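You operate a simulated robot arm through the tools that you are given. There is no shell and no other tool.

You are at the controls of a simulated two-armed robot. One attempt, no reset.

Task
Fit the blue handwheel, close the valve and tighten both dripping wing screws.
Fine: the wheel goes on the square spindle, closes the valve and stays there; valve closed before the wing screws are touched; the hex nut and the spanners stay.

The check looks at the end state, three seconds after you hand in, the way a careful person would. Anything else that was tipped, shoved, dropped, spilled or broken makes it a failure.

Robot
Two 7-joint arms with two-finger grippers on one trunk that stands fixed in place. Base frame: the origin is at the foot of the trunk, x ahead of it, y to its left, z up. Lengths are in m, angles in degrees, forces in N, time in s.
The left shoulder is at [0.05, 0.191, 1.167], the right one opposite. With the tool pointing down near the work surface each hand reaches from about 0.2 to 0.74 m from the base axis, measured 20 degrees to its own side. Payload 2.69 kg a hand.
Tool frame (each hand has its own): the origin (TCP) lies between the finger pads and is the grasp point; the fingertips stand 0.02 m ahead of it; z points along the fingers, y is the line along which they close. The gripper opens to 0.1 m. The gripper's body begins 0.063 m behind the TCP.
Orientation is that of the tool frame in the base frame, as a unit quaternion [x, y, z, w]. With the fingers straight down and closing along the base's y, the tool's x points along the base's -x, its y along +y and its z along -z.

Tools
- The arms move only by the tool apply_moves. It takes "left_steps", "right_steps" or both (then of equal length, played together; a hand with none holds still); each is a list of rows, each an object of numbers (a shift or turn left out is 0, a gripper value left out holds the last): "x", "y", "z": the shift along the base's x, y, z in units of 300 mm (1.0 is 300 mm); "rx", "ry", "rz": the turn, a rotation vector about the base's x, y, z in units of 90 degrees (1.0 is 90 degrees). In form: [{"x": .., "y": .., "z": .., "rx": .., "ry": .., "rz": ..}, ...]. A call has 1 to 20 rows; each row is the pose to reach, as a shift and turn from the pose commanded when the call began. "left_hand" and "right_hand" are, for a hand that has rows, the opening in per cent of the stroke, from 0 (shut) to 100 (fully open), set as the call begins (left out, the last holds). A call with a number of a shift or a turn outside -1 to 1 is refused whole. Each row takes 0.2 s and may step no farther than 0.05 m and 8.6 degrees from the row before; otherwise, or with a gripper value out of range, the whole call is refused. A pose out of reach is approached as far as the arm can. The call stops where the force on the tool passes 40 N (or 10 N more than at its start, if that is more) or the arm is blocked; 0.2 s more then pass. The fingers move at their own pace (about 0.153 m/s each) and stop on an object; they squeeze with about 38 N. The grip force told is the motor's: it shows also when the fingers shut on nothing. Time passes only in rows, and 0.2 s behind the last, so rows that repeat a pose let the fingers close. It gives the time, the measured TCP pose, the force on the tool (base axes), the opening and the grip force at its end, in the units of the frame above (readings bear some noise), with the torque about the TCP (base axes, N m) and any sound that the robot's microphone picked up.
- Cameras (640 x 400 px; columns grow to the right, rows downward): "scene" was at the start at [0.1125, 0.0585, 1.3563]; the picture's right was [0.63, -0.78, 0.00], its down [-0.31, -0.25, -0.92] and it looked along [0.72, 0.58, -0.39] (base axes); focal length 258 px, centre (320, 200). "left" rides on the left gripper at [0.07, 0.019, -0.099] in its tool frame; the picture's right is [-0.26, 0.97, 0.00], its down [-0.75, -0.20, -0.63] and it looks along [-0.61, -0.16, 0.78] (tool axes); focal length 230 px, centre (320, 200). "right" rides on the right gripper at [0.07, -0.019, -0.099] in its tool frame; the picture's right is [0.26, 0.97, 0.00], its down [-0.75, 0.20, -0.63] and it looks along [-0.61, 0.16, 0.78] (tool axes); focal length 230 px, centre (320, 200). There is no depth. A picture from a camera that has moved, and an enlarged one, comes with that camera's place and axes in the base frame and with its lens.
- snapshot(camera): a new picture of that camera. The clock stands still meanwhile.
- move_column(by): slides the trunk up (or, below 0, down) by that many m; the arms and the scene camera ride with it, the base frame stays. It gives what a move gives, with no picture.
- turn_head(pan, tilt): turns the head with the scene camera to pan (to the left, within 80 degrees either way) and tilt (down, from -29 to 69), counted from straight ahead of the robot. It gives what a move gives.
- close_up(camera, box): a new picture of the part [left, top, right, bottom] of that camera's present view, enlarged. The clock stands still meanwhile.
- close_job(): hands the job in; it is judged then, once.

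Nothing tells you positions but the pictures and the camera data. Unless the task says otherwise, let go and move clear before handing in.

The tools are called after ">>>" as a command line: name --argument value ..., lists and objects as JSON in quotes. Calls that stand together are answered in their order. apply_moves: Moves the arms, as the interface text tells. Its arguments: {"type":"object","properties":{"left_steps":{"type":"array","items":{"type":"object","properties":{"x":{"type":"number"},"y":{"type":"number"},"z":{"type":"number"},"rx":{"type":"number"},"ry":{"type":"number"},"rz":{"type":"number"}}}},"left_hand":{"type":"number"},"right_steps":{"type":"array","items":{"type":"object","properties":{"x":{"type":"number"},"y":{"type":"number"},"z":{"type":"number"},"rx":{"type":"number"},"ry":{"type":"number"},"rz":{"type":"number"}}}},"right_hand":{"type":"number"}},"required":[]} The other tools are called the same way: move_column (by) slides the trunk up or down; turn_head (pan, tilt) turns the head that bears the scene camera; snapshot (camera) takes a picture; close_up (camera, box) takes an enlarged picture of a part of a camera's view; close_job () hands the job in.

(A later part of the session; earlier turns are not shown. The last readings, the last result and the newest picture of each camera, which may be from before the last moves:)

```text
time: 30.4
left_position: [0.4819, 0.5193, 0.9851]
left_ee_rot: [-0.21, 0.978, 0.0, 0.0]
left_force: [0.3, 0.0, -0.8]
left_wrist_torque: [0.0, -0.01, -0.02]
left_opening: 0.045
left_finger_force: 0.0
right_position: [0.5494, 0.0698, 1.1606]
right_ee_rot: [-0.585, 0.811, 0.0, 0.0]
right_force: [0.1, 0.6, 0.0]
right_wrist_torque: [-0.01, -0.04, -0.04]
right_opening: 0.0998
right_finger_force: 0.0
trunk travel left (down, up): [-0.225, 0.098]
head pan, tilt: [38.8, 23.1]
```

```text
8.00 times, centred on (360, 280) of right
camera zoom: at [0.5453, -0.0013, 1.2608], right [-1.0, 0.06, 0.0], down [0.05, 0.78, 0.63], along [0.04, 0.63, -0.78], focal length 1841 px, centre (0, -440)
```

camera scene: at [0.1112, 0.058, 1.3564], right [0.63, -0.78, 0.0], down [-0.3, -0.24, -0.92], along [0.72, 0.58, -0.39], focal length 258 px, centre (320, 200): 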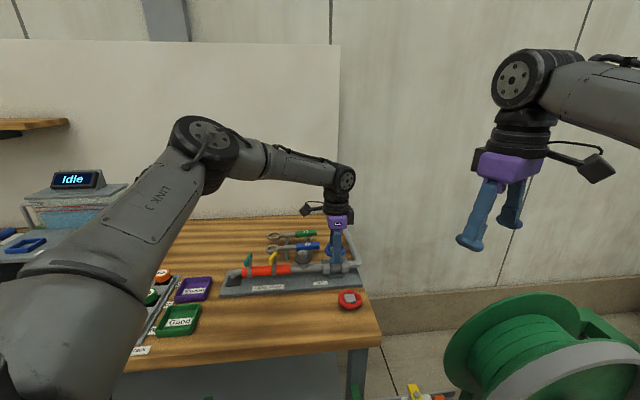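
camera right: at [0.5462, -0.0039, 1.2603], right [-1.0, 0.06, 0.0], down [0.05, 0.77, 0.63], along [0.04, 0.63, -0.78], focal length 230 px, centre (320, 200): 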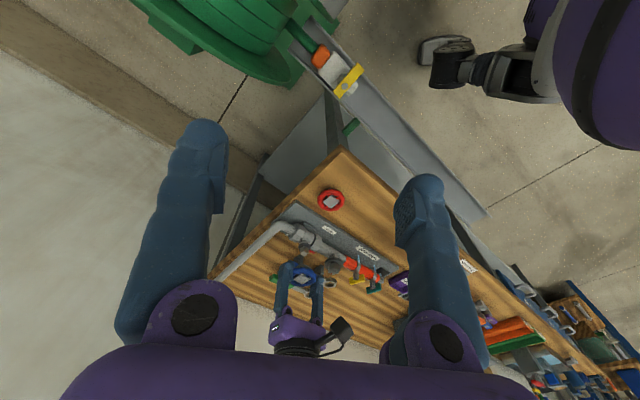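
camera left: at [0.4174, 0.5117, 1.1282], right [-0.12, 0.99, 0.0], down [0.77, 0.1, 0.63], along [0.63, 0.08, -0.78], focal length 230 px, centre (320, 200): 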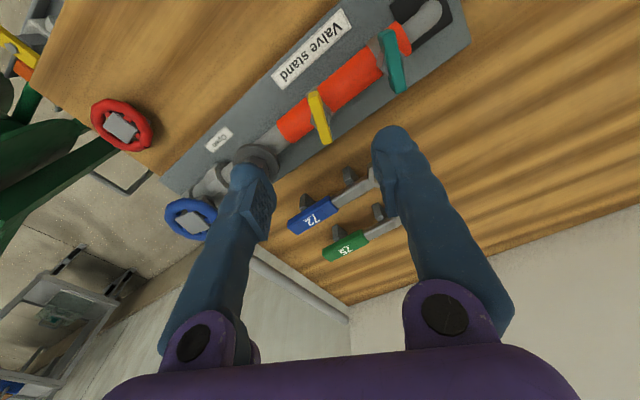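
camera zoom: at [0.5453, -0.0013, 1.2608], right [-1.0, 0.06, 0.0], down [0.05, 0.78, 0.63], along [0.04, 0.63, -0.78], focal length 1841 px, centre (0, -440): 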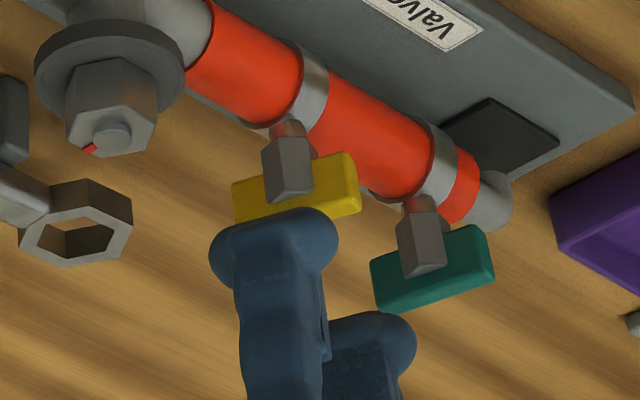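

The bar is centred between the fingers within about 1 mm and parallel within 1°. I descend so that the tips overlap the top 6 mm of the bar and close.

>>> apply_moves --left_steps '[{"z": -0.03}, {"z": -0.06}, {"z": -0.077}, {"z": -0.077}]'

>>> close_up --camera "scene" --box '[252, 235, 302, 275]'

>>> close_up --camera "right" --box '[330, 255, 390, 305]'

```text
time: 31.4
left_position: [0.4859, 0.5197, 0.9602]
left_ee_rot: [-0.211, 0.977, 0.001, 0.001]
left_force: [0.9, -0.4, -0.1]
left_wrist_torque: [-0.02, 0.01, 0.01]
left_opening: 0.0451
left_finger_force: 0.1
right_position: [0.55, 0.0697, 1.1615]
right_ee_rot: [-0.586, 0.811, 0.0, 0.0]
right_force: [-0.2, 0.1, -0.3]
right_wrist_torque: [0.0, 0.01, -0.03]
right_opening: 0.1
right_finger_force: 0.1
trunk travel left (down, up): [-0.225, 0.098]
head pan, tilt: [38.8, 23.1]
```

```text
10.00 times, centred on (277, 255) of scene
camera zoom: at [0.1125, 0.0584, 1.3563], right [0.63, -0.78, 0.0], down [-0.31, -0.25, -0.92], along [0.72, 0.58, -0.39], focal length 2583 px, centre (750, -350)
```

zoom: 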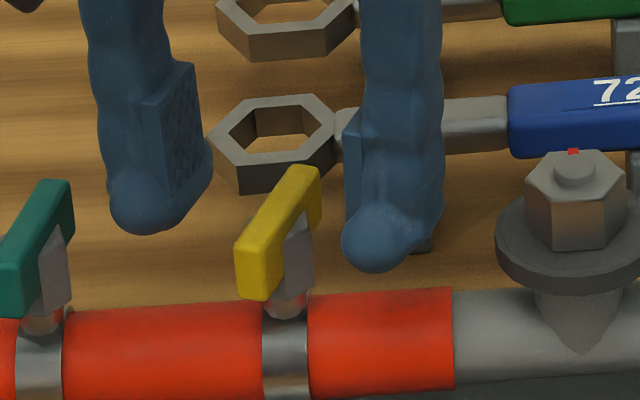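

```text
8.00 times, centred on (360, 280) of right
camera zoom: at [0.5452, -0.0014, 1.2608], right [-1.0, 0.06, 0.0], down [0.05, 0.78, 0.63], along [0.04, 0.63, -0.78], focal length 1841 px, centre (0, -440)
```

zoom: 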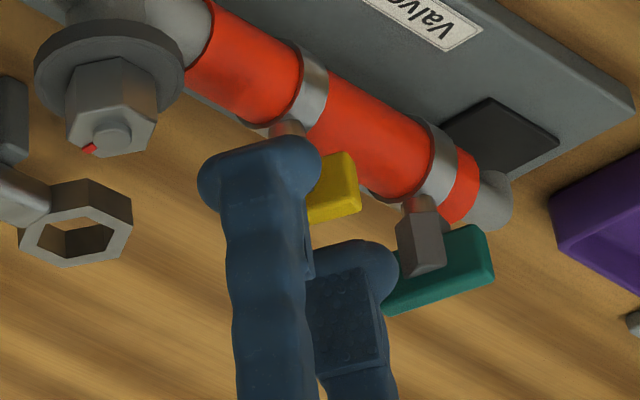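

Both fingertips are beside the bar. I close part-way to 20 mm to check the centring before gripping.

>>> apply_moves --left_steps '[{}, {}]' --left_hand 20

>>> close_up --camera "scene" --box '[257, 235, 297, 270]'

>>> close_up --camera "left" --box '[260, 120, 380, 240]'

```text
time: 32.0
left_position: [0.4853, 0.5208, 0.9608]
left_ee_rot: [-0.211, 0.978, 0.001, 0.0]
left_force: [-0.7, -0.2, 0.0]
left_wrist_torque: [0.0, 0.03, 0.02]
left_opening: 0.02
left_finger_force: 0.0
right_position: [0.5507, 0.0699, 1.1597]
right_ee_rot: [-0.584, 0.812, 0.0, -0.001]
right_force: [0.1, 0.3, 0.4]
right_wrist_torque: [-0.01, 0.02, 0.0]
right_opening: 0.1001
right_finger_force: 0.0
trunk travel left (down, up): [-0.225, 0.098]
head pan, tilt: [38.8, 23.1]
```

```text
11.43 times, centred on (277, 252) of scene
camera zoom: at [0.1125, 0.0585, 1.3563], right [0.63, -0.78, 0.0], down [-0.31, -0.25, -0.92], along [0.72, 0.58, -0.39], focal length 2952 px, centre (811, -400)
```

zoom: 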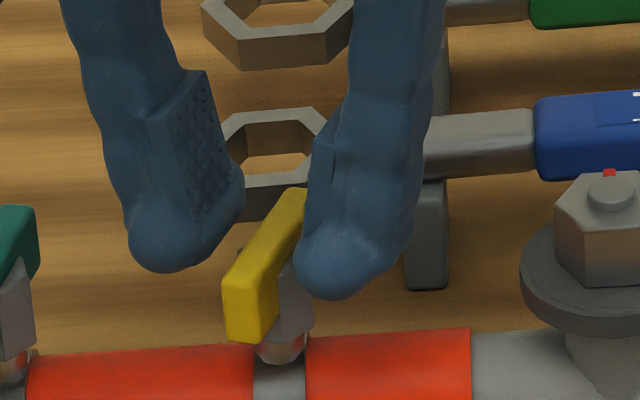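

```text
3.33 times, centred on (320, 180) of left
camera zoom: at [0.4128, 0.5092, 1.0598], right [-0.16, 0.99, 0.0], down [0.77, 0.13, 0.63], along [0.62, 0.1, -0.78], focal length 767 px, centre (320, 267)
```

zoom: 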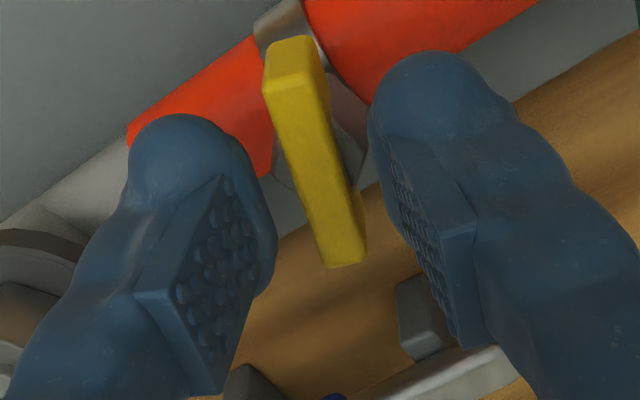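

The bar is between the pads and centred. I close onto it.

>>> apply_moves --left_steps '[{}, {}, {}]' --left_hand 0

>>> close_up --camera "scene" --box '[257, 235, 297, 270]'

>>> close_up --camera "left" --box '[260, 120, 380, 240]'

```text
time: 32.8
left_position: [0.4838, 0.5195, 0.9631]
left_ee_rot: [-0.211, 0.978, 0.0, 0.003]
left_force: [1.5, -1.1, 10.8]
left_wrist_torque: [0.04, 0.01, 0.0]
left_opening: 0.0001
left_finger_force: 28.5
right_position: [0.5477, 0.0697, 1.1622]
right_ee_rot: [-0.584, 0.812, 0.0, 0.001]
right_force: [0.1, -0.3, -0.4]
right_wrist_torque: [0.03, -0.03, -0.01]
right_opening: 0.0999
right_finger_force: 0.1
trunk travel left (down, up): [-0.225, 0.098]
head pan, tilt: [38.8, 23.1]
```

```text
11.43 times, centred on (277, 252) of scene
camera zoom: at [0.111, 0.0573, 1.3568], right [0.63, -0.78, 0.0], down [-0.3, -0.24, -0.92], along [0.72, 0.58, -0.39], focal length 2952 px, centre (811, -400)
```

zoom: 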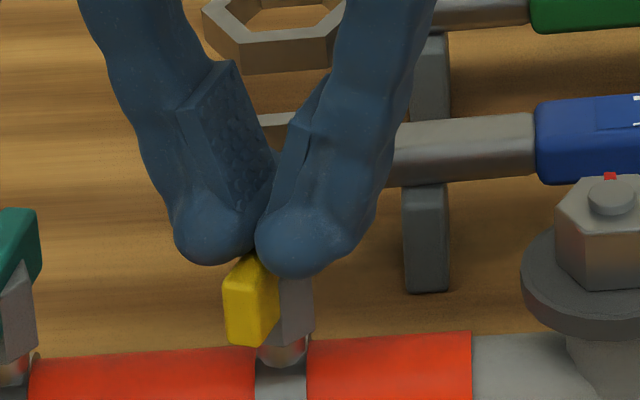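

```text
3.33 times, centred on (320, 180) of left
camera zoom: at [0.4126, 0.5082, 1.0624], right [-0.16, 0.99, 0.0], down [0.76, 0.13, 0.63], along [0.63, 0.1, -0.77], focal length 767 px, centre (320, 267)
```

zoom: 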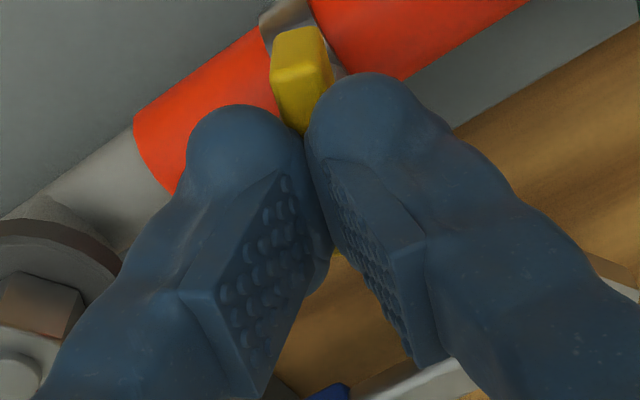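

The fingertips slid over the bar, so its top is really at about z = 0.943 and the post is in the way of a deeper cross grip. Better: grip the bar by its two ends, deeper down, with the closing line along the bar. I lift and turn the hand 90° to try that orientation.

>>> apply_moves --left_steps '[{"z": 0.05}, {"z": 0.13}, {"z": 0.2}, {"z": 0.2}]'

>>> apply_moves --left_steps '[{"rz": 0.09}, {"rz": 0.18}, {"rz": 0.27}, {"rz": 0.36}, {"rz": 0.45}, {"rz": 0.54}, {"rz": 0.63}, {"rz": 0.72}, {"rz": 0.81}, {"rz": 0.9}, {"rz": 0.99}, {"rz": 0.99}]' --left_hand 60

>>> snapshot --camera "left"

>>> snapshot --camera "scene"

```text
time: 33.8
left_position: [0.4825, 0.522, 1.0211]
left_ee_rot: [-0.21, 0.978, -0.001, 0.001]
left_force: [0.0, -0.5, 0.5]
left_wrist_torque: [-0.01, -0.01, 0.02]
left_opening: 0.0001
left_finger_force: 29.1
right_position: [0.549, 0.0711, 1.1617]
right_ee_rot: [-0.585, 0.811, 0.001, 0.0]
right_force: [-0.5, 0.6, -1.0]
right_wrist_torque: [-0.01, 0.0, 0.01]
right_opening: 0.0997
right_finger_force: 0.1
trunk travel left (down, up): [-0.225, 0.098]
head pan, tilt: [38.8, 23.1]
```

```text
time: 36.4
left_position: [0.4832, 0.5194, 1.0219]
left_ee_rot: [0.836, -0.548, 0.0, 0.0]
left_force: [0.5, 0.0, -0.8]
left_wrist_torque: [0.01, 0.03, 0.0]
left_opening: 0.0601
left_finger_force: 0.0
right_position: [0.5501, 0.0709, 1.1608]
right_ee_rot: [-0.585, 0.811, 0.0, 0.0]
right_force: [-0.6, -0.4, -0.2]
right_wrist_torque: [0.02, 0.0, -0.01]
right_opening: 0.1
right_finger_force: 0.1
trunk travel left (down, up): [-0.225, 0.098]
head pan, tilt: [38.8, 23.1]
```

```text
taken
camera left: at [0.4932, 0.4488, 1.1203], right [-0.99, -0.15, 0.0], down [-0.12, 0.77, 0.63], along [-0.09, 0.62, -0.78], focal length 230 px, centre (320, 200)
```

left: 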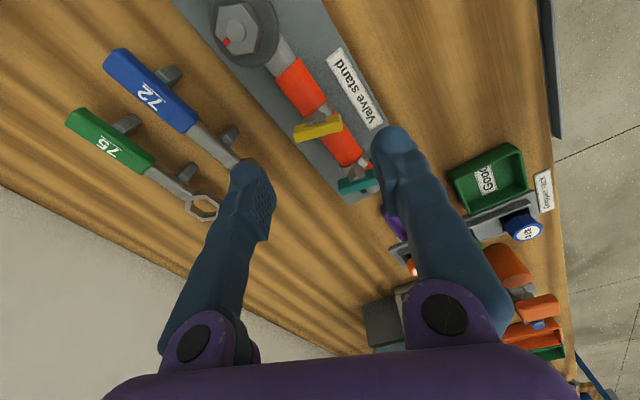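

```text
taken
camera scene: at [0.1125, 0.0585, 1.3563], right [0.63, -0.78, 0.0], down [-0.31, -0.25, -0.92], along [0.72, 0.58, -0.39], focal length 258 px, centre (320, 200)
```

scene: 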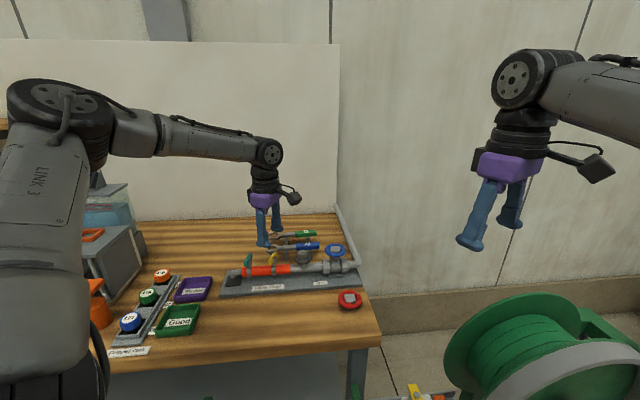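

The turned orientation (yaw 113.5°) is reachable, which leaves plenty of clockwise travel. I measure the bars from this new viewpoint.

>>> close_up --camera "left" --box '[285, 105, 355, 155]'

>>> close_up --camera "left" --box '[330, 150, 390, 210]'

>>> close_up --camera "scene" --box '[250, 230, 300, 275]'

```text
8.00 times, centred on (320, 130) of left
camera zoom: at [0.4932, 0.4488, 1.1203], right [-0.99, -0.15, 0.0], down [-0.12, 0.77, 0.63], along [-0.09, 0.62, -0.78], focal length 1841 px, centre (320, 760)
```

zoom: 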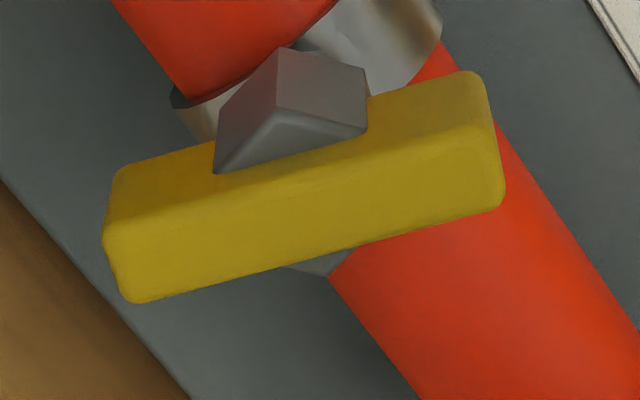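

```text
6.67 times, centred on (360, 180) of left
camera zoom: at [0.4932, 0.4488, 1.1203], right [-0.99, -0.15, 0.0], down [-0.12, 0.77, 0.63], along [-0.09, 0.62, -0.78], focal length 1534 px, centre (53, 333)
```

zoom: 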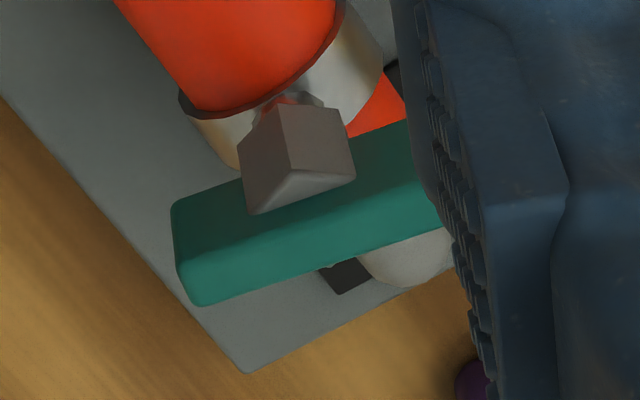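

```text
8.89 times, centred on (275, 252) of scene
camera zoom: at [0.1125, 0.0585, 1.3563], right [0.63, -0.78, 0.0], down [-0.31, -0.25, -0.92], along [0.72, 0.58, -0.39], focal length 2296 px, centre (720, -267)
```

zoom: 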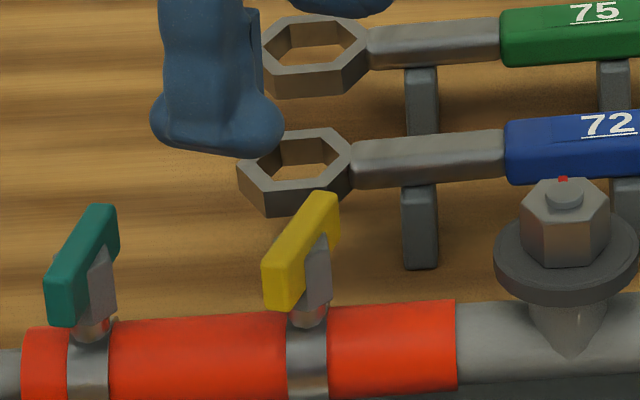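

The bar is centred at about [0.4834, 0.521], at 24°, which matches the hand's yaw. I descend with the fingers beyond both bar ends.

>>> apply_moves --left_steps '[{"x": 0.0023, "y": 0.0013, "z": -0.08}, {"x": 0.0023, "y": 0.0013, "z": -0.15}, {"x": 0.0023, "y": 0.0013, "z": -0.19}, {"x": 0.0023, "y": 0.0013, "z": -0.22}, {"x": 0.0023, "y": 0.0013, "z": -0.22}]' --left_hand 58

>>> close_up --camera "left" --box '[230, 100, 410, 250]'

>>> close_up --camera "scene" --box '[250, 230, 300, 275]'

>>> close_up --camera "right" --box '[330, 255, 390, 305]'

```text
time: 37.6
left_position: [0.4826, 0.5185, 0.9542]
left_ee_rot: [0.836, -0.549, 0.0, 0.0]
left_force: [0.4, 0.2, 0.1]
left_wrist_torque: [0.01, -0.01, -0.02]
left_opening: 0.058
left_finger_force: 0.1
right_position: [0.5495, 0.0699, 1.1619]
right_ee_rot: [-0.585, 0.811, 0.0, 0.0]
right_force: [0.2, 0.1, -0.3]
right_wrist_torque: [-0.02, -0.01, -0.02]
right_opening: 0.0999
right_finger_force: 0.0
trunk travel left (down, up): [-0.225, 0.098]
head pan, tilt: [38.8, 23.1]
```

```text
2.67 times, centred on (320, 175) of left
camera zoom: at [0.493, 0.4488, 1.0536], right [-0.99, -0.15, 0.0], down [-0.11, 0.77, 0.63], along [-0.09, 0.62, -0.78], focal length 614 px, centre (320, 267)
```

zoom: 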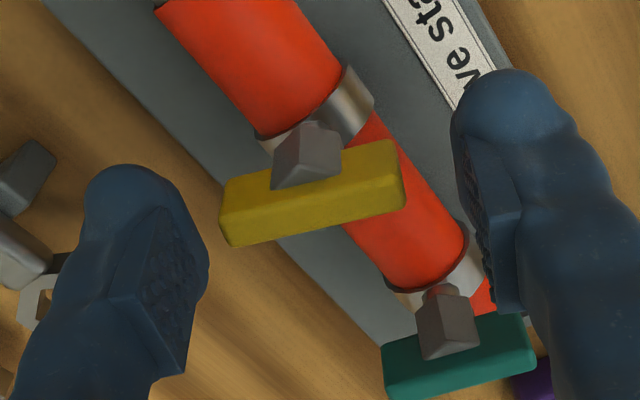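

```text
8.89 times, centred on (275, 252) of scene
camera zoom: at [0.1125, 0.0584, 1.3563], right [0.63, -0.78, 0.0], down [-0.31, -0.25, -0.92], along [0.72, 0.58, -0.39], focal length 2296 px, centre (720, -267)
```

zoom: 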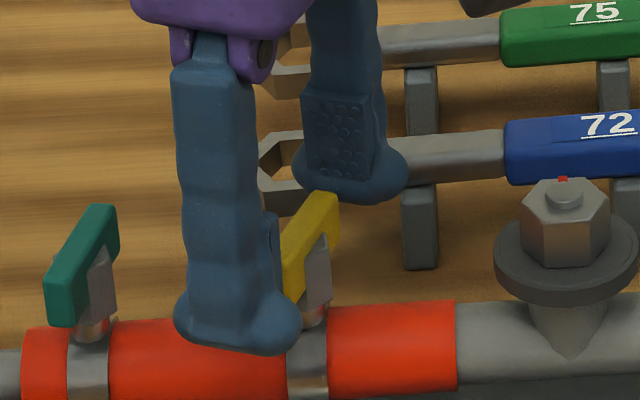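

```text
8.00 times, centred on (360, 280) of right
camera zoom: at [0.5453, -0.0014, 1.2608], right [-1.0, 0.06, 0.0], down [0.05, 0.78, 0.63], along [0.04, 0.63, -0.78], focal length 1841 px, centre (0, -440)
```

zoom: 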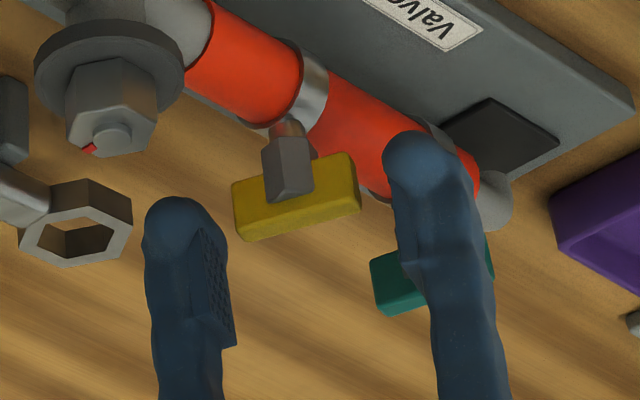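

Both fingers are clear of the bar ends and the bar is centred. I go 4 mm lower and close.

>>> apply_moves --left_steps '[{"z": -0.007}, {"z": -0.013}, {"z": -0.013}]'

>>> apply_moves --left_steps '[{}, {}, {}]' --left_hand 0

>>> close_up --camera "left" --box '[230, 100, 410, 250]'

>>> close_up --camera "scene" --box '[250, 230, 300, 275]'

>>> close_up --camera "right" --box '[330, 255, 390, 305]'

```text
time: 38.4
left_position: [0.4835, 0.5195, 0.9498]
left_ee_rot: [0.836, -0.548, 0.0, 0.0]
left_force: [0.0, 0.9, -0.3]
left_wrist_torque: [-0.01, 0.0, 0.02]
left_opening: 0.058
left_finger_force: 0.1
right_position: [0.5506, 0.0708, 1.1621]
right_ee_rot: [-0.585, 0.811, 0.0, 0.0]
right_force: [0.0, -0.8, 0.6]
right_wrist_torque: [0.0, 0.01, -0.02]
right_opening: 0.0999
right_finger_force: 0.1
trunk travel left (down, up): [-0.225, 0.098]
head pan, tilt: [38.8, 23.1]
```

```text
time: 39.2
left_position: [0.4844, 0.5198, 0.9512]
left_ee_rot: [0.836, -0.549, 0.0, -0.001]
left_force: [10.1, 4.9, 0.4]
left_wrist_torque: [-0.03, -0.38, 0.0]
left_opening: 0.0392
left_finger_force: 45.1
right_position: [0.5496, 0.0705, 1.1613]
right_ee_rot: [-0.584, 0.811, 0.0, -0.001]
right_force: [-0.1, -0.1, 0.2]
right_wrist_torque: [0.02, 0.02, 0.01]
right_opening: 0.1
right_finger_force: 0.1
trunk travel left (down, up): [-0.225, 0.098]
head pan, tilt: [38.8, 23.1]
```

```text
2.67 times, centred on (320, 175) of left
camera zoom: at [0.4945, 0.4495, 1.0497], right [-0.99, -0.15, 0.0], down [-0.12, 0.77, 0.63], along [-0.09, 0.62, -0.78], focal length 614 px, centre (320, 267)
```

zoom: 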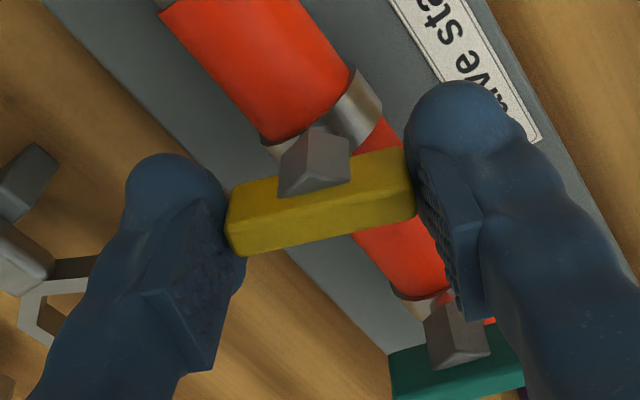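

```text
8.89 times, centred on (275, 252) of scene
camera zoom: at [0.1135, 0.0591, 1.3562], right [0.63, -0.78, 0.0], down [-0.31, -0.25, -0.92], along [0.72, 0.58, -0.39], focal length 2296 px, centre (720, -267)
```

zoom: 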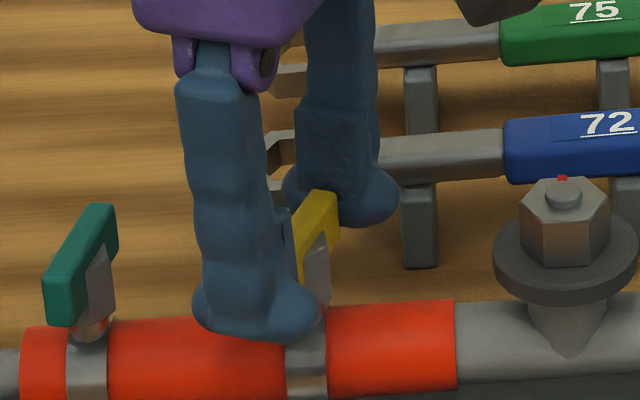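

```text
8.00 times, centred on (360, 280) of right
camera zoom: at [0.5462, -0.0008, 1.2603], right [-1.0, 0.06, 0.0], down [0.05, 0.78, 0.63], along [0.04, 0.63, -0.78], focal length 1841 px, centre (0, -440)
```

zoom: 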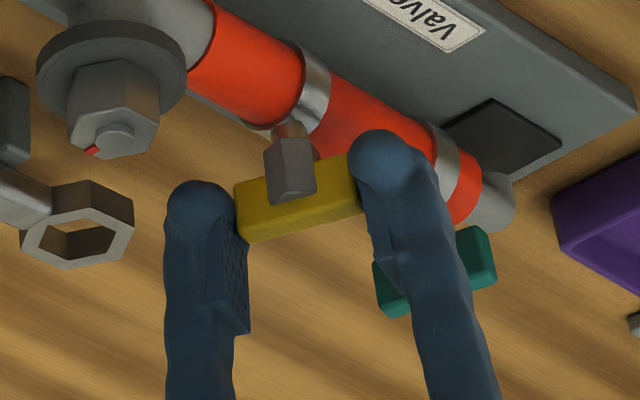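

The bar is held by its ends (39 mm) with a small sideways load along the bar. I relax it by 1.5 mm and turn 30° clockwise, watching the torque.

>>> apply_moves --left_steps '[{"x": 0.0046, "y": 0.002}, {"x": 0.0046, "y": 0.002}]'

>>> apply_moves --left_steps '[{"rz": -0.06}, {"rz": -0.12}, {"rz": -0.18}, {"rz": -0.24}, {"rz": -0.3}, {"rz": -0.3}]'

>>> close_up --camera "left" --box '[230, 100, 410, 250]'

>>> close_up --camera "scene" --box '[250, 230, 300, 275]'

```text
time: 39.8
left_position: [0.4842, 0.5189, 0.9514]
left_ee_rot: [0.836, -0.549, -0.001, 0.001]
left_force: [4.5, 2.1, 0.8]
left_wrist_torque: [-0.17, -0.17, 0.01]
left_opening: 0.0391
left_finger_force: 44.7
right_position: [0.5502, 0.0708, 1.1606]
right_ee_rot: [-0.585, 0.811, 0.001, 0.0]
right_force: [0.4, -0.5, -0.2]
right_wrist_torque: [-0.03, -0.02, -0.01]
right_opening: 0.0999
right_finger_force: 0.1
trunk travel left (down, up): [-0.225, 0.098]
head pan, tilt: [38.8, 23.1]
```

```text
time: 41.2
left_position: [0.4844, 0.5191, 0.9505]
left_ee_rot: [-0.684, 0.729, 0.001, 0.0]
left_force: [-6.5, 0.3, -3.9]
left_wrist_torque: [0.41, 0.27, 0.02]
left_opening: 0.0388
left_finger_force: 45.2
right_position: [0.5486, 0.0712, 1.1615]
right_ee_rot: [-0.585, 0.811, 0.0, 0.0]
right_force: [0.0, 0.2, -0.1]
right_wrist_torque: [0.05, 0.02, -0.02]
right_opening: 0.1
right_finger_force: 0.0
trunk travel left (down, up): [-0.225, 0.098]
head pan, tilt: [38.8, 23.1]
```

```text
2.67 times, centred on (320, 175) of left
camera zoom: at [0.4616, 0.4526, 1.0499], right [-0.95, 0.32, 0.0], down [0.25, 0.74, 0.63], along [0.2, 0.6, -0.78], focal length 614 px, centre (320, 267)
```

zoom: 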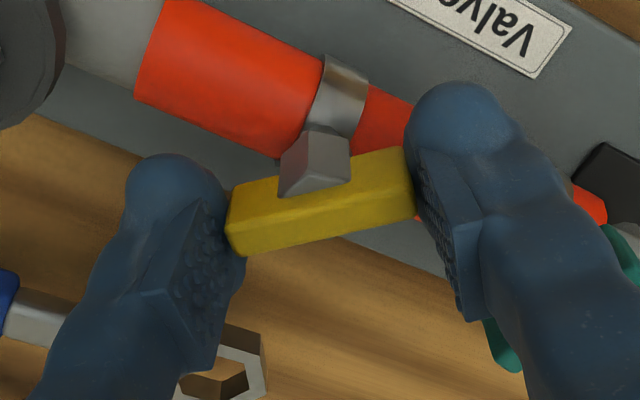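

```text
8.89 times, centred on (275, 252) of scene
camera zoom: at [0.1121, 0.0588, 1.3563], right [0.63, -0.78, 0.0], down [-0.3, -0.25, -0.92], along [0.72, 0.58, -0.39], focal length 2296 px, centre (720, -267)
```

zoom: 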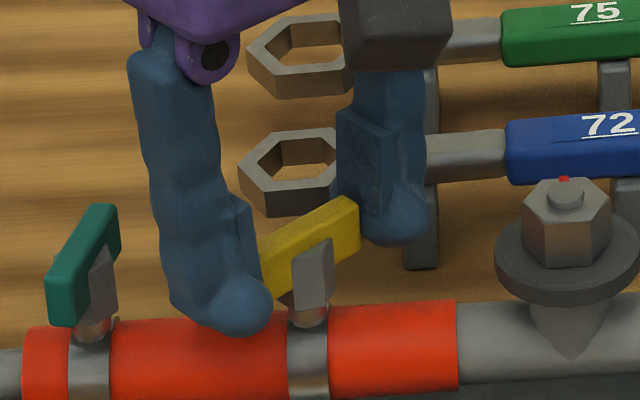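

The wing turns with the hand, little torque yet. I continue clockwise.

>>> apply_moves --left_steps '[{"rz": -0.07}, {"rz": -0.14}, {"rz": -0.21}, {"rz": -0.28}, {"rz": -0.35}, {"rz": -0.35}]'

>>> close_up --camera "left" --box '[230, 100, 410, 250]'

>>> close_up --camera "scene" --box '[250, 230, 300, 275]'

```text
time: 42.6
left_position: [0.4842, 0.5202, 0.9501]
left_ee_rot: [-0.46, 0.888, 0.0, -0.001]
left_force: [-5.6, 0.5, -11.0]
left_wrist_torque: [0.12, -0.01, 0.0]
left_opening: 0.0389
left_finger_force: 45.0
right_position: [0.5496, 0.0717, 1.1615]
right_ee_rot: [-0.585, 0.811, -0.001, -0.002]
right_force: [0.6, -0.1, 0.6]
right_wrist_torque: [-0.02, 0.02, 0.01]
right_opening: 0.1001
right_finger_force: 0.1
trunk travel left (down, up): [-0.225, 0.098]
head pan, tilt: [38.8, 23.1]
```

```text
2.67 times, centred on (320, 175) of left
camera zoom: at [0.4292, 0.4747, 1.0499], right [-0.64, 0.77, 0.0], down [0.6, 0.5, 0.63], along [0.48, 0.4, -0.78], focal length 614 px, centre (320, 267)
```

zoom: 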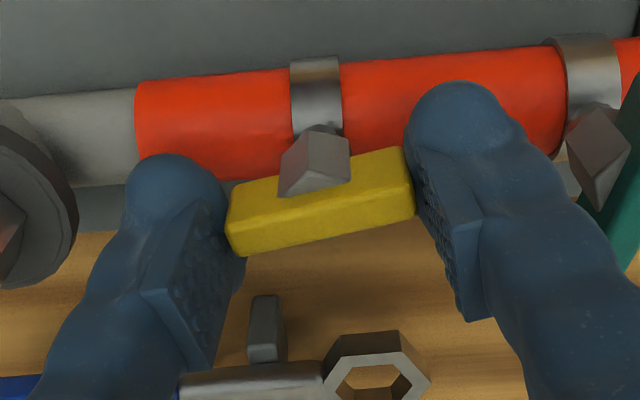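

```text
8.89 times, centred on (275, 252) of scene
camera zoom: at [0.1128, 0.0596, 1.3562], right [0.63, -0.78, 0.0], down [-0.31, -0.25, -0.92], along [0.72, 0.58, -0.39], focal length 2296 px, centre (720, -267)
```

zoom: 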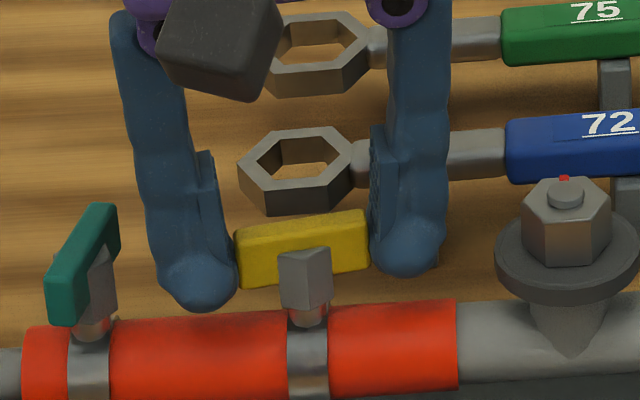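

The screw sinks as it tightens (−11 N), so I follow it down a little while turning further.

>>> apply_moves --left_steps '[{"z": -0.004}, {"z": -0.005, "rz": -0.07}, {"z": -0.006, "rz": -0.14}, {"z": -0.007, "rz": -0.21}, {"z": -0.008, "rz": -0.28}, {"z": -0.009, "rz": -0.35}, {"z": -0.009, "rz": -0.35}]'

>>> close_up --camera "left" --box '[230, 100, 410, 250]'

>>> close_up --camera "scene" --box '[250, 230, 300, 275]'

```text
time: 44.2
left_position: [0.4841, 0.5184, 0.949]
left_ee_rot: [-0.201, 0.98, 0.001, 0.002]
left_force: [-2.3, 6.3, 8.9]
left_wrist_torque: [0.09, 0.14, 0.36]
left_opening: 0.0393
left_finger_force: 45.3
right_position: [0.5483, 0.0702, 1.1607]
right_ee_rot: [-0.586, 0.811, 0.0, 0.0]
right_force: [0.1, -0.5, 0.5]
right_wrist_torque: [-0.02, -0.02, 0.01]
right_opening: 0.1002
right_finger_force: 0.0
trunk travel left (down, up): [-0.225, 0.098]
head pan, tilt: [38.8, 23.1]
```

```text
2.67 times, centred on (320, 175) of left
camera zoom: at [0.4123, 0.51, 1.0488], right [-0.15, 0.99, 0.0], down [0.77, 0.11, 0.63], along [0.63, 0.09, -0.77], focal length 614 px, centre (320, 267)
```

zoom: 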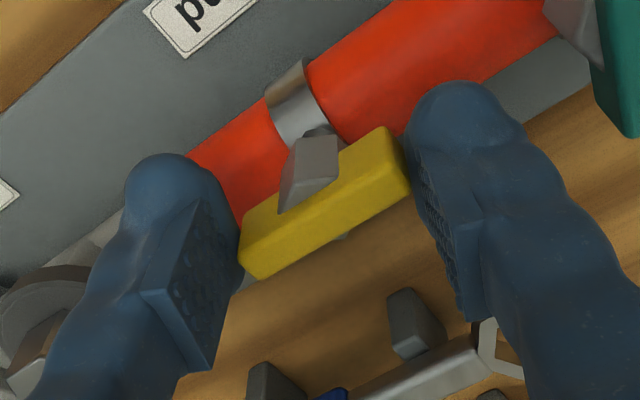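

```text
8.89 times, centred on (275, 252) of scene
camera zoom: at [0.1114, 0.0583, 1.3565], right [0.63, -0.78, 0.0], down [-0.3, -0.24, -0.92], along [0.72, 0.58, -0.39], focal length 2296 px, centre (720, -267)
```

zoom: 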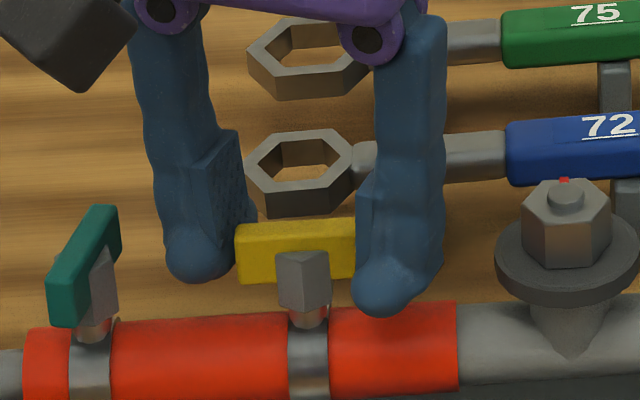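

The wing stopped parallel to the pipe and the hand slipped 20° past it (torque 0.36 N m), which looks like the tight stop. I let go, realign with the bar and try once more to confirm.

>>> apply_moves --left_steps '[{"rz": 0.08, "z": 0.003}, {"rz": 0.16, "z": 0.003}, {"rz": 0.225, "z": 0.003}]'

>>> close_up --camera "left" --box '[230, 100, 410, 250]'

```text
time: 45.0
left_position: [0.4842, 0.5186, 0.9503]
left_ee_rot: [-0.373, 0.928, 0.001, 0.001]
left_force: [0.0, 5.5, 4.9]
left_wrist_torque: [0.32, -0.29, 0.02]
left_opening: 0.0393
left_finger_force: 45.1
right_position: [0.5488, 0.0712, 1.1625]
right_ee_rot: [-0.585, 0.811, 0.0, 0.0]
right_force: [-0.4, -0.2, 0.3]
right_wrist_torque: [0.0, 0.01, -0.03]
right_opening: 0.1002
right_finger_force: 0.1
trunk travel left (down, up): [-0.225, 0.098]
head pan, tilt: [38.8, 23.1]
```

```text
2.67 times, centred on (320, 175) of left
camera zoom: at [0.4208, 0.4857, 1.0489], right [-0.48, 0.88, 0.0], down [0.68, 0.37, 0.63], along [0.55, 0.3, -0.78], focal length 614 px, centre (320, 267)
```

zoom: 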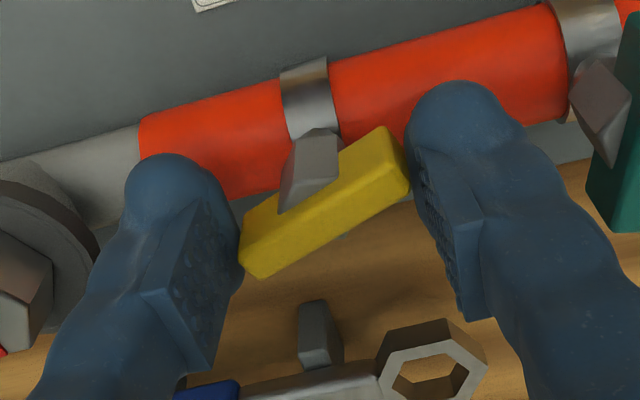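

I turned back while still gripping, so the bar came back with the hand. I open, realign to the bar (another +20°) and then tighten again.

>>> apply_moves --left_steps '[{}, {}]' --left_hand 55

>>> apply_moves --left_steps '[{"rz": 0.08}, {"rz": 0.16}, {"rz": 0.225}, {"rz": 0.225}]'

>>> close_up --camera "left" --box '[230, 100, 410, 250]'

>>> close_up --camera "scene" --box '[250, 230, 300, 275]'

```text
time: 45.6
left_position: [0.4843, 0.5187, 0.9505]
left_ee_rot: [-0.373, 0.928, 0.0, 0.0]
left_force: [-0.4, -0.1, 0.1]
left_wrist_torque: [-0.02, 0.01, 0.01]
left_opening: 0.055
left_finger_force: 0.0
right_position: [0.5493, 0.0715, 1.1606]
right_ee_rot: [-0.585, 0.811, 0.0, -0.001]
right_force: [-0.2, -0.2, -0.4]
right_wrist_torque: [0.01, 0.03, -0.02]
right_opening: 0.1
right_finger_force: 0.0
trunk travel left (down, up): [-0.225, 0.098]
head pan, tilt: [38.8, 23.1]
```

```text
time: 46.6
left_position: [0.4839, 0.5196, 0.9509]
left_ee_rot: [-0.53, 0.848, 0.0, -0.001]
left_force: [-0.7, -0.9, -0.4]
left_wrist_torque: [0.01, 0.01, -0.02]
left_opening: 0.0549
left_finger_force: 0.0
right_position: [0.5494, 0.07, 1.161]
right_ee_rot: [-0.585, 0.811, 0.0, 0.0]
right_force: [-0.5, -1.6, -0.2]
right_wrist_torque: [-0.01, 0.01, -0.02]
right_opening: 0.1001
right_finger_force: 0.1
trunk travel left (down, up): [-0.225, 0.098]
head pan, tilt: [38.8, 23.1]
```

```text
2.67 times, centred on (320, 175) of left
camera zoom: at [0.4373, 0.4661, 1.049], right [-0.76, 0.66, 0.0], down [0.51, 0.59, 0.63], along [0.41, 0.48, -0.78], focal length 614 px, centre (320, 267)
```

zoom: 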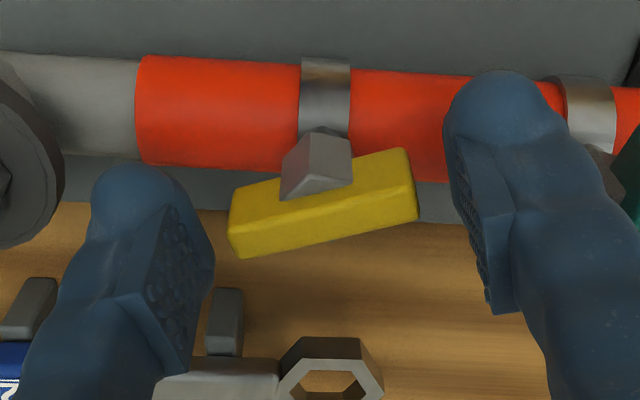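

```text
8.89 times, centred on (275, 252) of scene
camera zoom: at [0.1125, 0.0585, 1.3563], right [0.63, -0.78, 0.0], down [-0.31, -0.25, -0.92], along [0.72, 0.58, -0.39], focal length 2296 px, centre (720, -267)
```

zoom: 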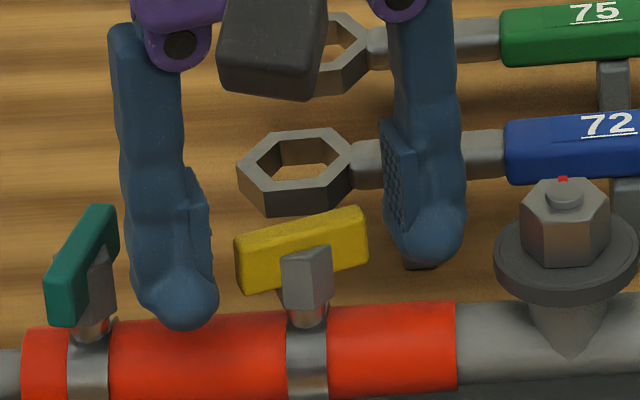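

Aligned again. I grip and tighten clockwise in small steps until the stop is felt.

>>> apply_moves --left_steps '[{}, {}, {}]' --left_hand 0

>>> apply_moves --left_steps '[{"rz": -0.06}, {"rz": -0.12}, {"rz": -0.18}, {"rz": -0.18}]'

>>> apply_moves --left_steps '[{"rz": -0.03}, {"rz": -0.05}, {"rz": -0.05}]'

>>> close_up --camera "left" --box '[230, 100, 410, 250]'

```text
time: 47.4
left_position: [0.4836, 0.5181, 0.9501]
left_ee_rot: [-0.529, 0.848, 0.001, 0.0]
left_force: [-3.0, 1.2, 0.1]
left_wrist_torque: [0.23, 0.09, 0.02]
left_opening: 0.0393
left_finger_force: 44.5
right_position: [0.5492, 0.0711, 1.1604]
right_ee_rot: [-0.585, 0.811, 0.0, 0.0]
right_force: [0.6, -0.5, 0.2]
right_wrist_torque: [0.02, -0.01, 0.01]
right_opening: 0.0997
right_finger_force: 0.0
trunk travel left (down, up): [-0.225, 0.098]
head pan, tilt: [38.8, 23.1]
```

```text
time: 48.4
left_position: [0.484, 0.519, 0.9496]
left_ee_rot: [-0.404, 0.915, 0.0, 0.0]
left_force: [-6.1, -1.8, 0.0]
left_wrist_torque: [-0.37, 0.3, 0.02]
left_opening: 0.0393
left_finger_force: 44.8
right_position: [0.5481, 0.0704, 1.1614]
right_ee_rot: [-0.585, 0.811, 0.0, 0.0]
right_force: [0.7, 0.1, -0.2]
right_wrist_torque: [0.01, -0.01, -0.02]
right_opening: 0.0998
right_finger_force: 0.0
trunk travel left (down, up): [-0.225, 0.098]
head pan, tilt: [38.8, 23.1]
```

```text
time: 49.2
left_position: [0.4849, 0.5196, 0.9491]
left_ee_rot: [-0.368, 0.93, 0.0, 0.0]
left_force: [-5.3, -2.7, -2.5]
left_wrist_torque: [-0.04, 0.11, 0.55]
left_opening: 0.0391
left_finger_force: 45.2
right_position: [0.5494, 0.0706, 1.1608]
right_ee_rot: [-0.585, 0.811, 0.0, 0.0]
right_force: [-0.7, -0.8, -0.3]
right_wrist_torque: [0.0, -0.03, 0.04]
right_opening: 0.1002
right_finger_force: 0.1
trunk travel left (down, up): [-0.225, 0.098]
head pan, tilt: [38.8, 23.1]
```

```text
2.67 times, centred on (320, 175) of left
camera zoom: at [0.4208, 0.4866, 1.049], right [-0.47, 0.88, 0.0], down [0.68, 0.37, 0.63], along [0.55, 0.3, -0.78], focal length 614 px, centre (320, 267)
```

zoom: 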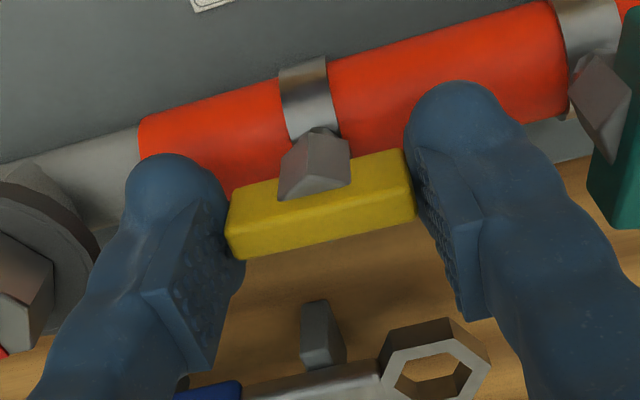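

Hard stop: torque jumps to 0.55 N m with the wing parallel to the pipe. I press 2° further to make sure it is tight, then release without turning back and lift off.

>>> apply_moves --left_steps '[{"rz": -0.015}, {"rz": -0.025}, {"rz": -0.025}]'

>>> apply_moves --left_steps '[{}, {}, {}]' --left_hand 58

>>> apply_moves --left_steps '[{"z": 0.05}, {"z": 0.12}, {"z": 0.22}, {"z": 0.25}]'

>>> snapshot --camera "left"

>>> close_up --camera "scene" --box '[230, 225, 310, 285]'

```text
time: 50.0
left_position: [0.4845, 0.5205, 0.9513]
left_ee_rot: [-0.35, 0.937, 0.0, 0.0]
left_force: [-4.8, -3.1, -6.1]
left_wrist_torque: [0.03, -0.02, 0.87]
left_opening: 0.0393
left_finger_force: 45.1
right_position: [0.5499, 0.0693, 1.1606]
right_ee_rot: [-0.585, 0.811, 0.0, 0.001]
right_force: [1.0, -0.5, -0.1]
right_wrist_torque: [0.03, 0.02, -0.02]
right_opening: 0.1
right_finger_force: 0.0
trunk travel left (down, up): [-0.225, 0.098]
head pan, tilt: [38.8, 23.1]
```

```text
time: 50.8
left_position: [0.4842, 0.52, 0.9503]
left_ee_rot: [-0.35, 0.937, 0.0, 0.0]
left_force: [-0.4, -0.4, 0.3]
left_wrist_torque: [0.0, -0.01, -0.01]
left_opening: 0.0579
left_finger_force: 0.0
right_position: [0.5507, 0.0698, 1.1617]
right_ee_rot: [-0.585, 0.811, 0.0, -0.001]
right_force: [0.0, -0.7, 0.4]
right_wrist_torque: [0.01, -0.01, -0.04]
right_opening: 0.1001
right_finger_force: 0.1
trunk travel left (down, up): [-0.225, 0.098]
head pan, tilt: [38.8, 23.1]
```

```text
time: 51.8
left_position: [0.4838, 0.5191, 1.0238]
left_ee_rot: [-0.35, 0.937, 0.0, 0.0]
left_force: [0.1, 0.6, 0.2]
left_wrist_torque: [-0.03, -0.01, 0.01]
left_opening: 0.0581
left_finger_force: 0.0
right_position: [0.55, 0.0714, 1.161]
right_ee_rot: [-0.586, 0.811, 0.0, 0.0]
right_force: [-1.6, 0.0, -1.0]
right_wrist_torque: [0.06, 0.0, -0.05]
right_opening: 0.1003
right_finger_force: 0.0
trunk travel left (down, up): [-0.225, 0.098]
head pan, tilt: [38.8, 23.1]
```

```text
taken
camera left: at [0.4195, 0.4892, 1.1227], right [-0.44, 0.9, 0.0], down [0.7, 0.34, 0.63], along [0.57, 0.28, -0.78], focal length 230 px, centre (320, 200)
```

left: 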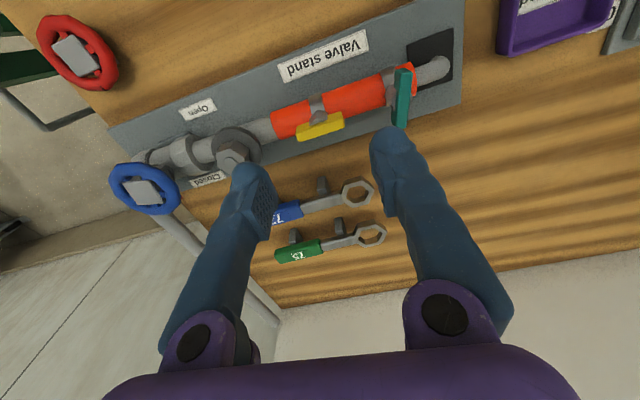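

```text
6.67 times, centred on (270, 255) of scene
camera zoom: at [0.1126, 0.0586, 1.3563], right [0.63, -0.78, 0.0], down [-0.31, -0.25, -0.92], along [0.72, 0.58, -0.39], focal length 1722 px, centre (653, -167)
```

zoom: 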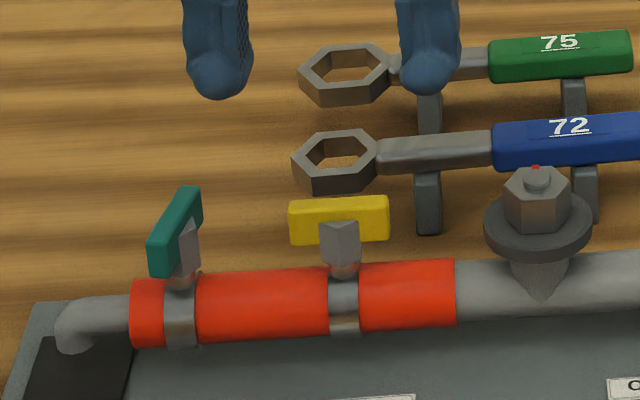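

Yellow is tight and parallel to the pipe. Next the teal wing; I measure it from the current view.

>>> close_up --camera "left" --box '[365, 55, 435, 135]'

>>> close_up --camera "left" --box '[285, 90, 355, 150]'

>>> close_up --camera "scene" --box '[245, 245, 285, 275]'

>>> close_up --camera "right" --box '[340, 260, 410, 310]'

```text
5.00 times, centred on (400, 95) of left
camera zoom: at [0.4195, 0.4892, 1.1227], right [-0.44, 0.9, 0.0], down [0.7, 0.34, 0.63], along [0.57, 0.28, -0.78], focal length 1150 px, centre (-80, 725)
```

zoom: 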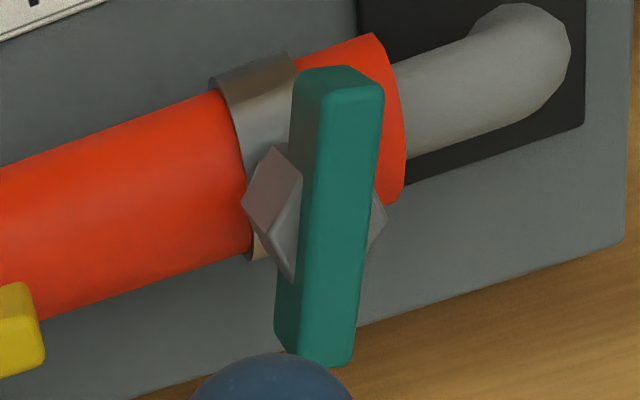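

```text
6.67 times, centred on (320, 120) of left
camera zoom: at [0.4195, 0.4892, 1.1227], right [-0.44, 0.9, 0.0], down [0.7, 0.34, 0.63], along [0.57, 0.28, -0.78], focal length 1534 px, centre (320, 733)
```

zoom: 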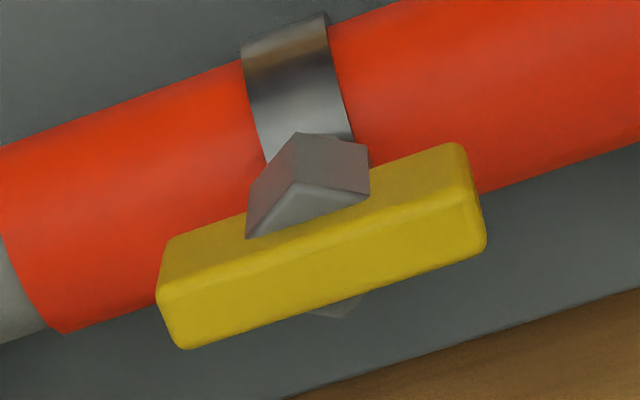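

```text
13.33 times, centred on (265, 260) of scene
camera zoom: at [0.1126, 0.0586, 1.3563], right [0.63, -0.78, 0.0], down [-0.31, -0.25, -0.92], along [0.72, 0.58, -0.39], focal length 3444 px, centre (1053, -600)
```

zoom: 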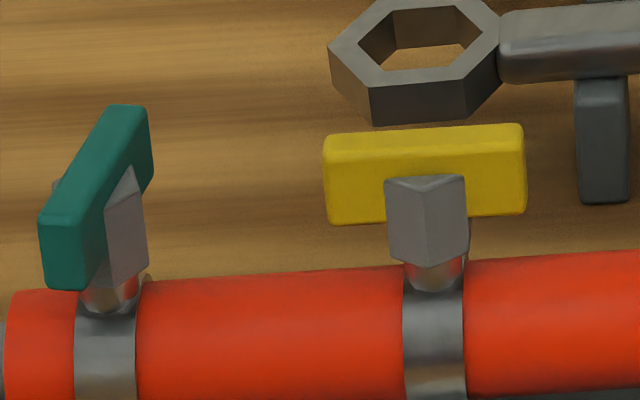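

```text
8.00 times, centred on (375, 285) of right
camera zoom: at [0.5454, -0.0012, 1.2607], right [-1.0, 0.06, 0.0], down [0.05, 0.78, 0.63], along [0.04, 0.63, -0.78], focal length 1841 px, centre (-120, -480)
```

zoom: 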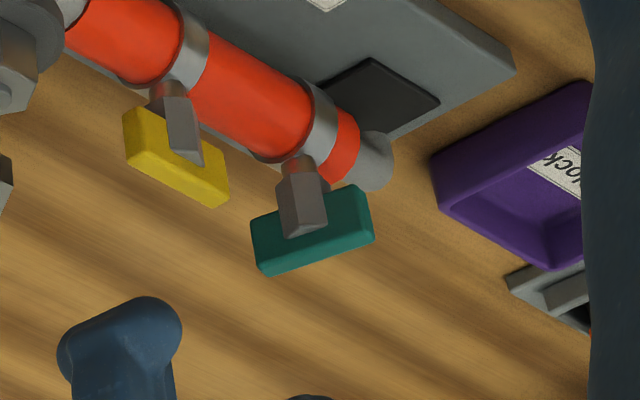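

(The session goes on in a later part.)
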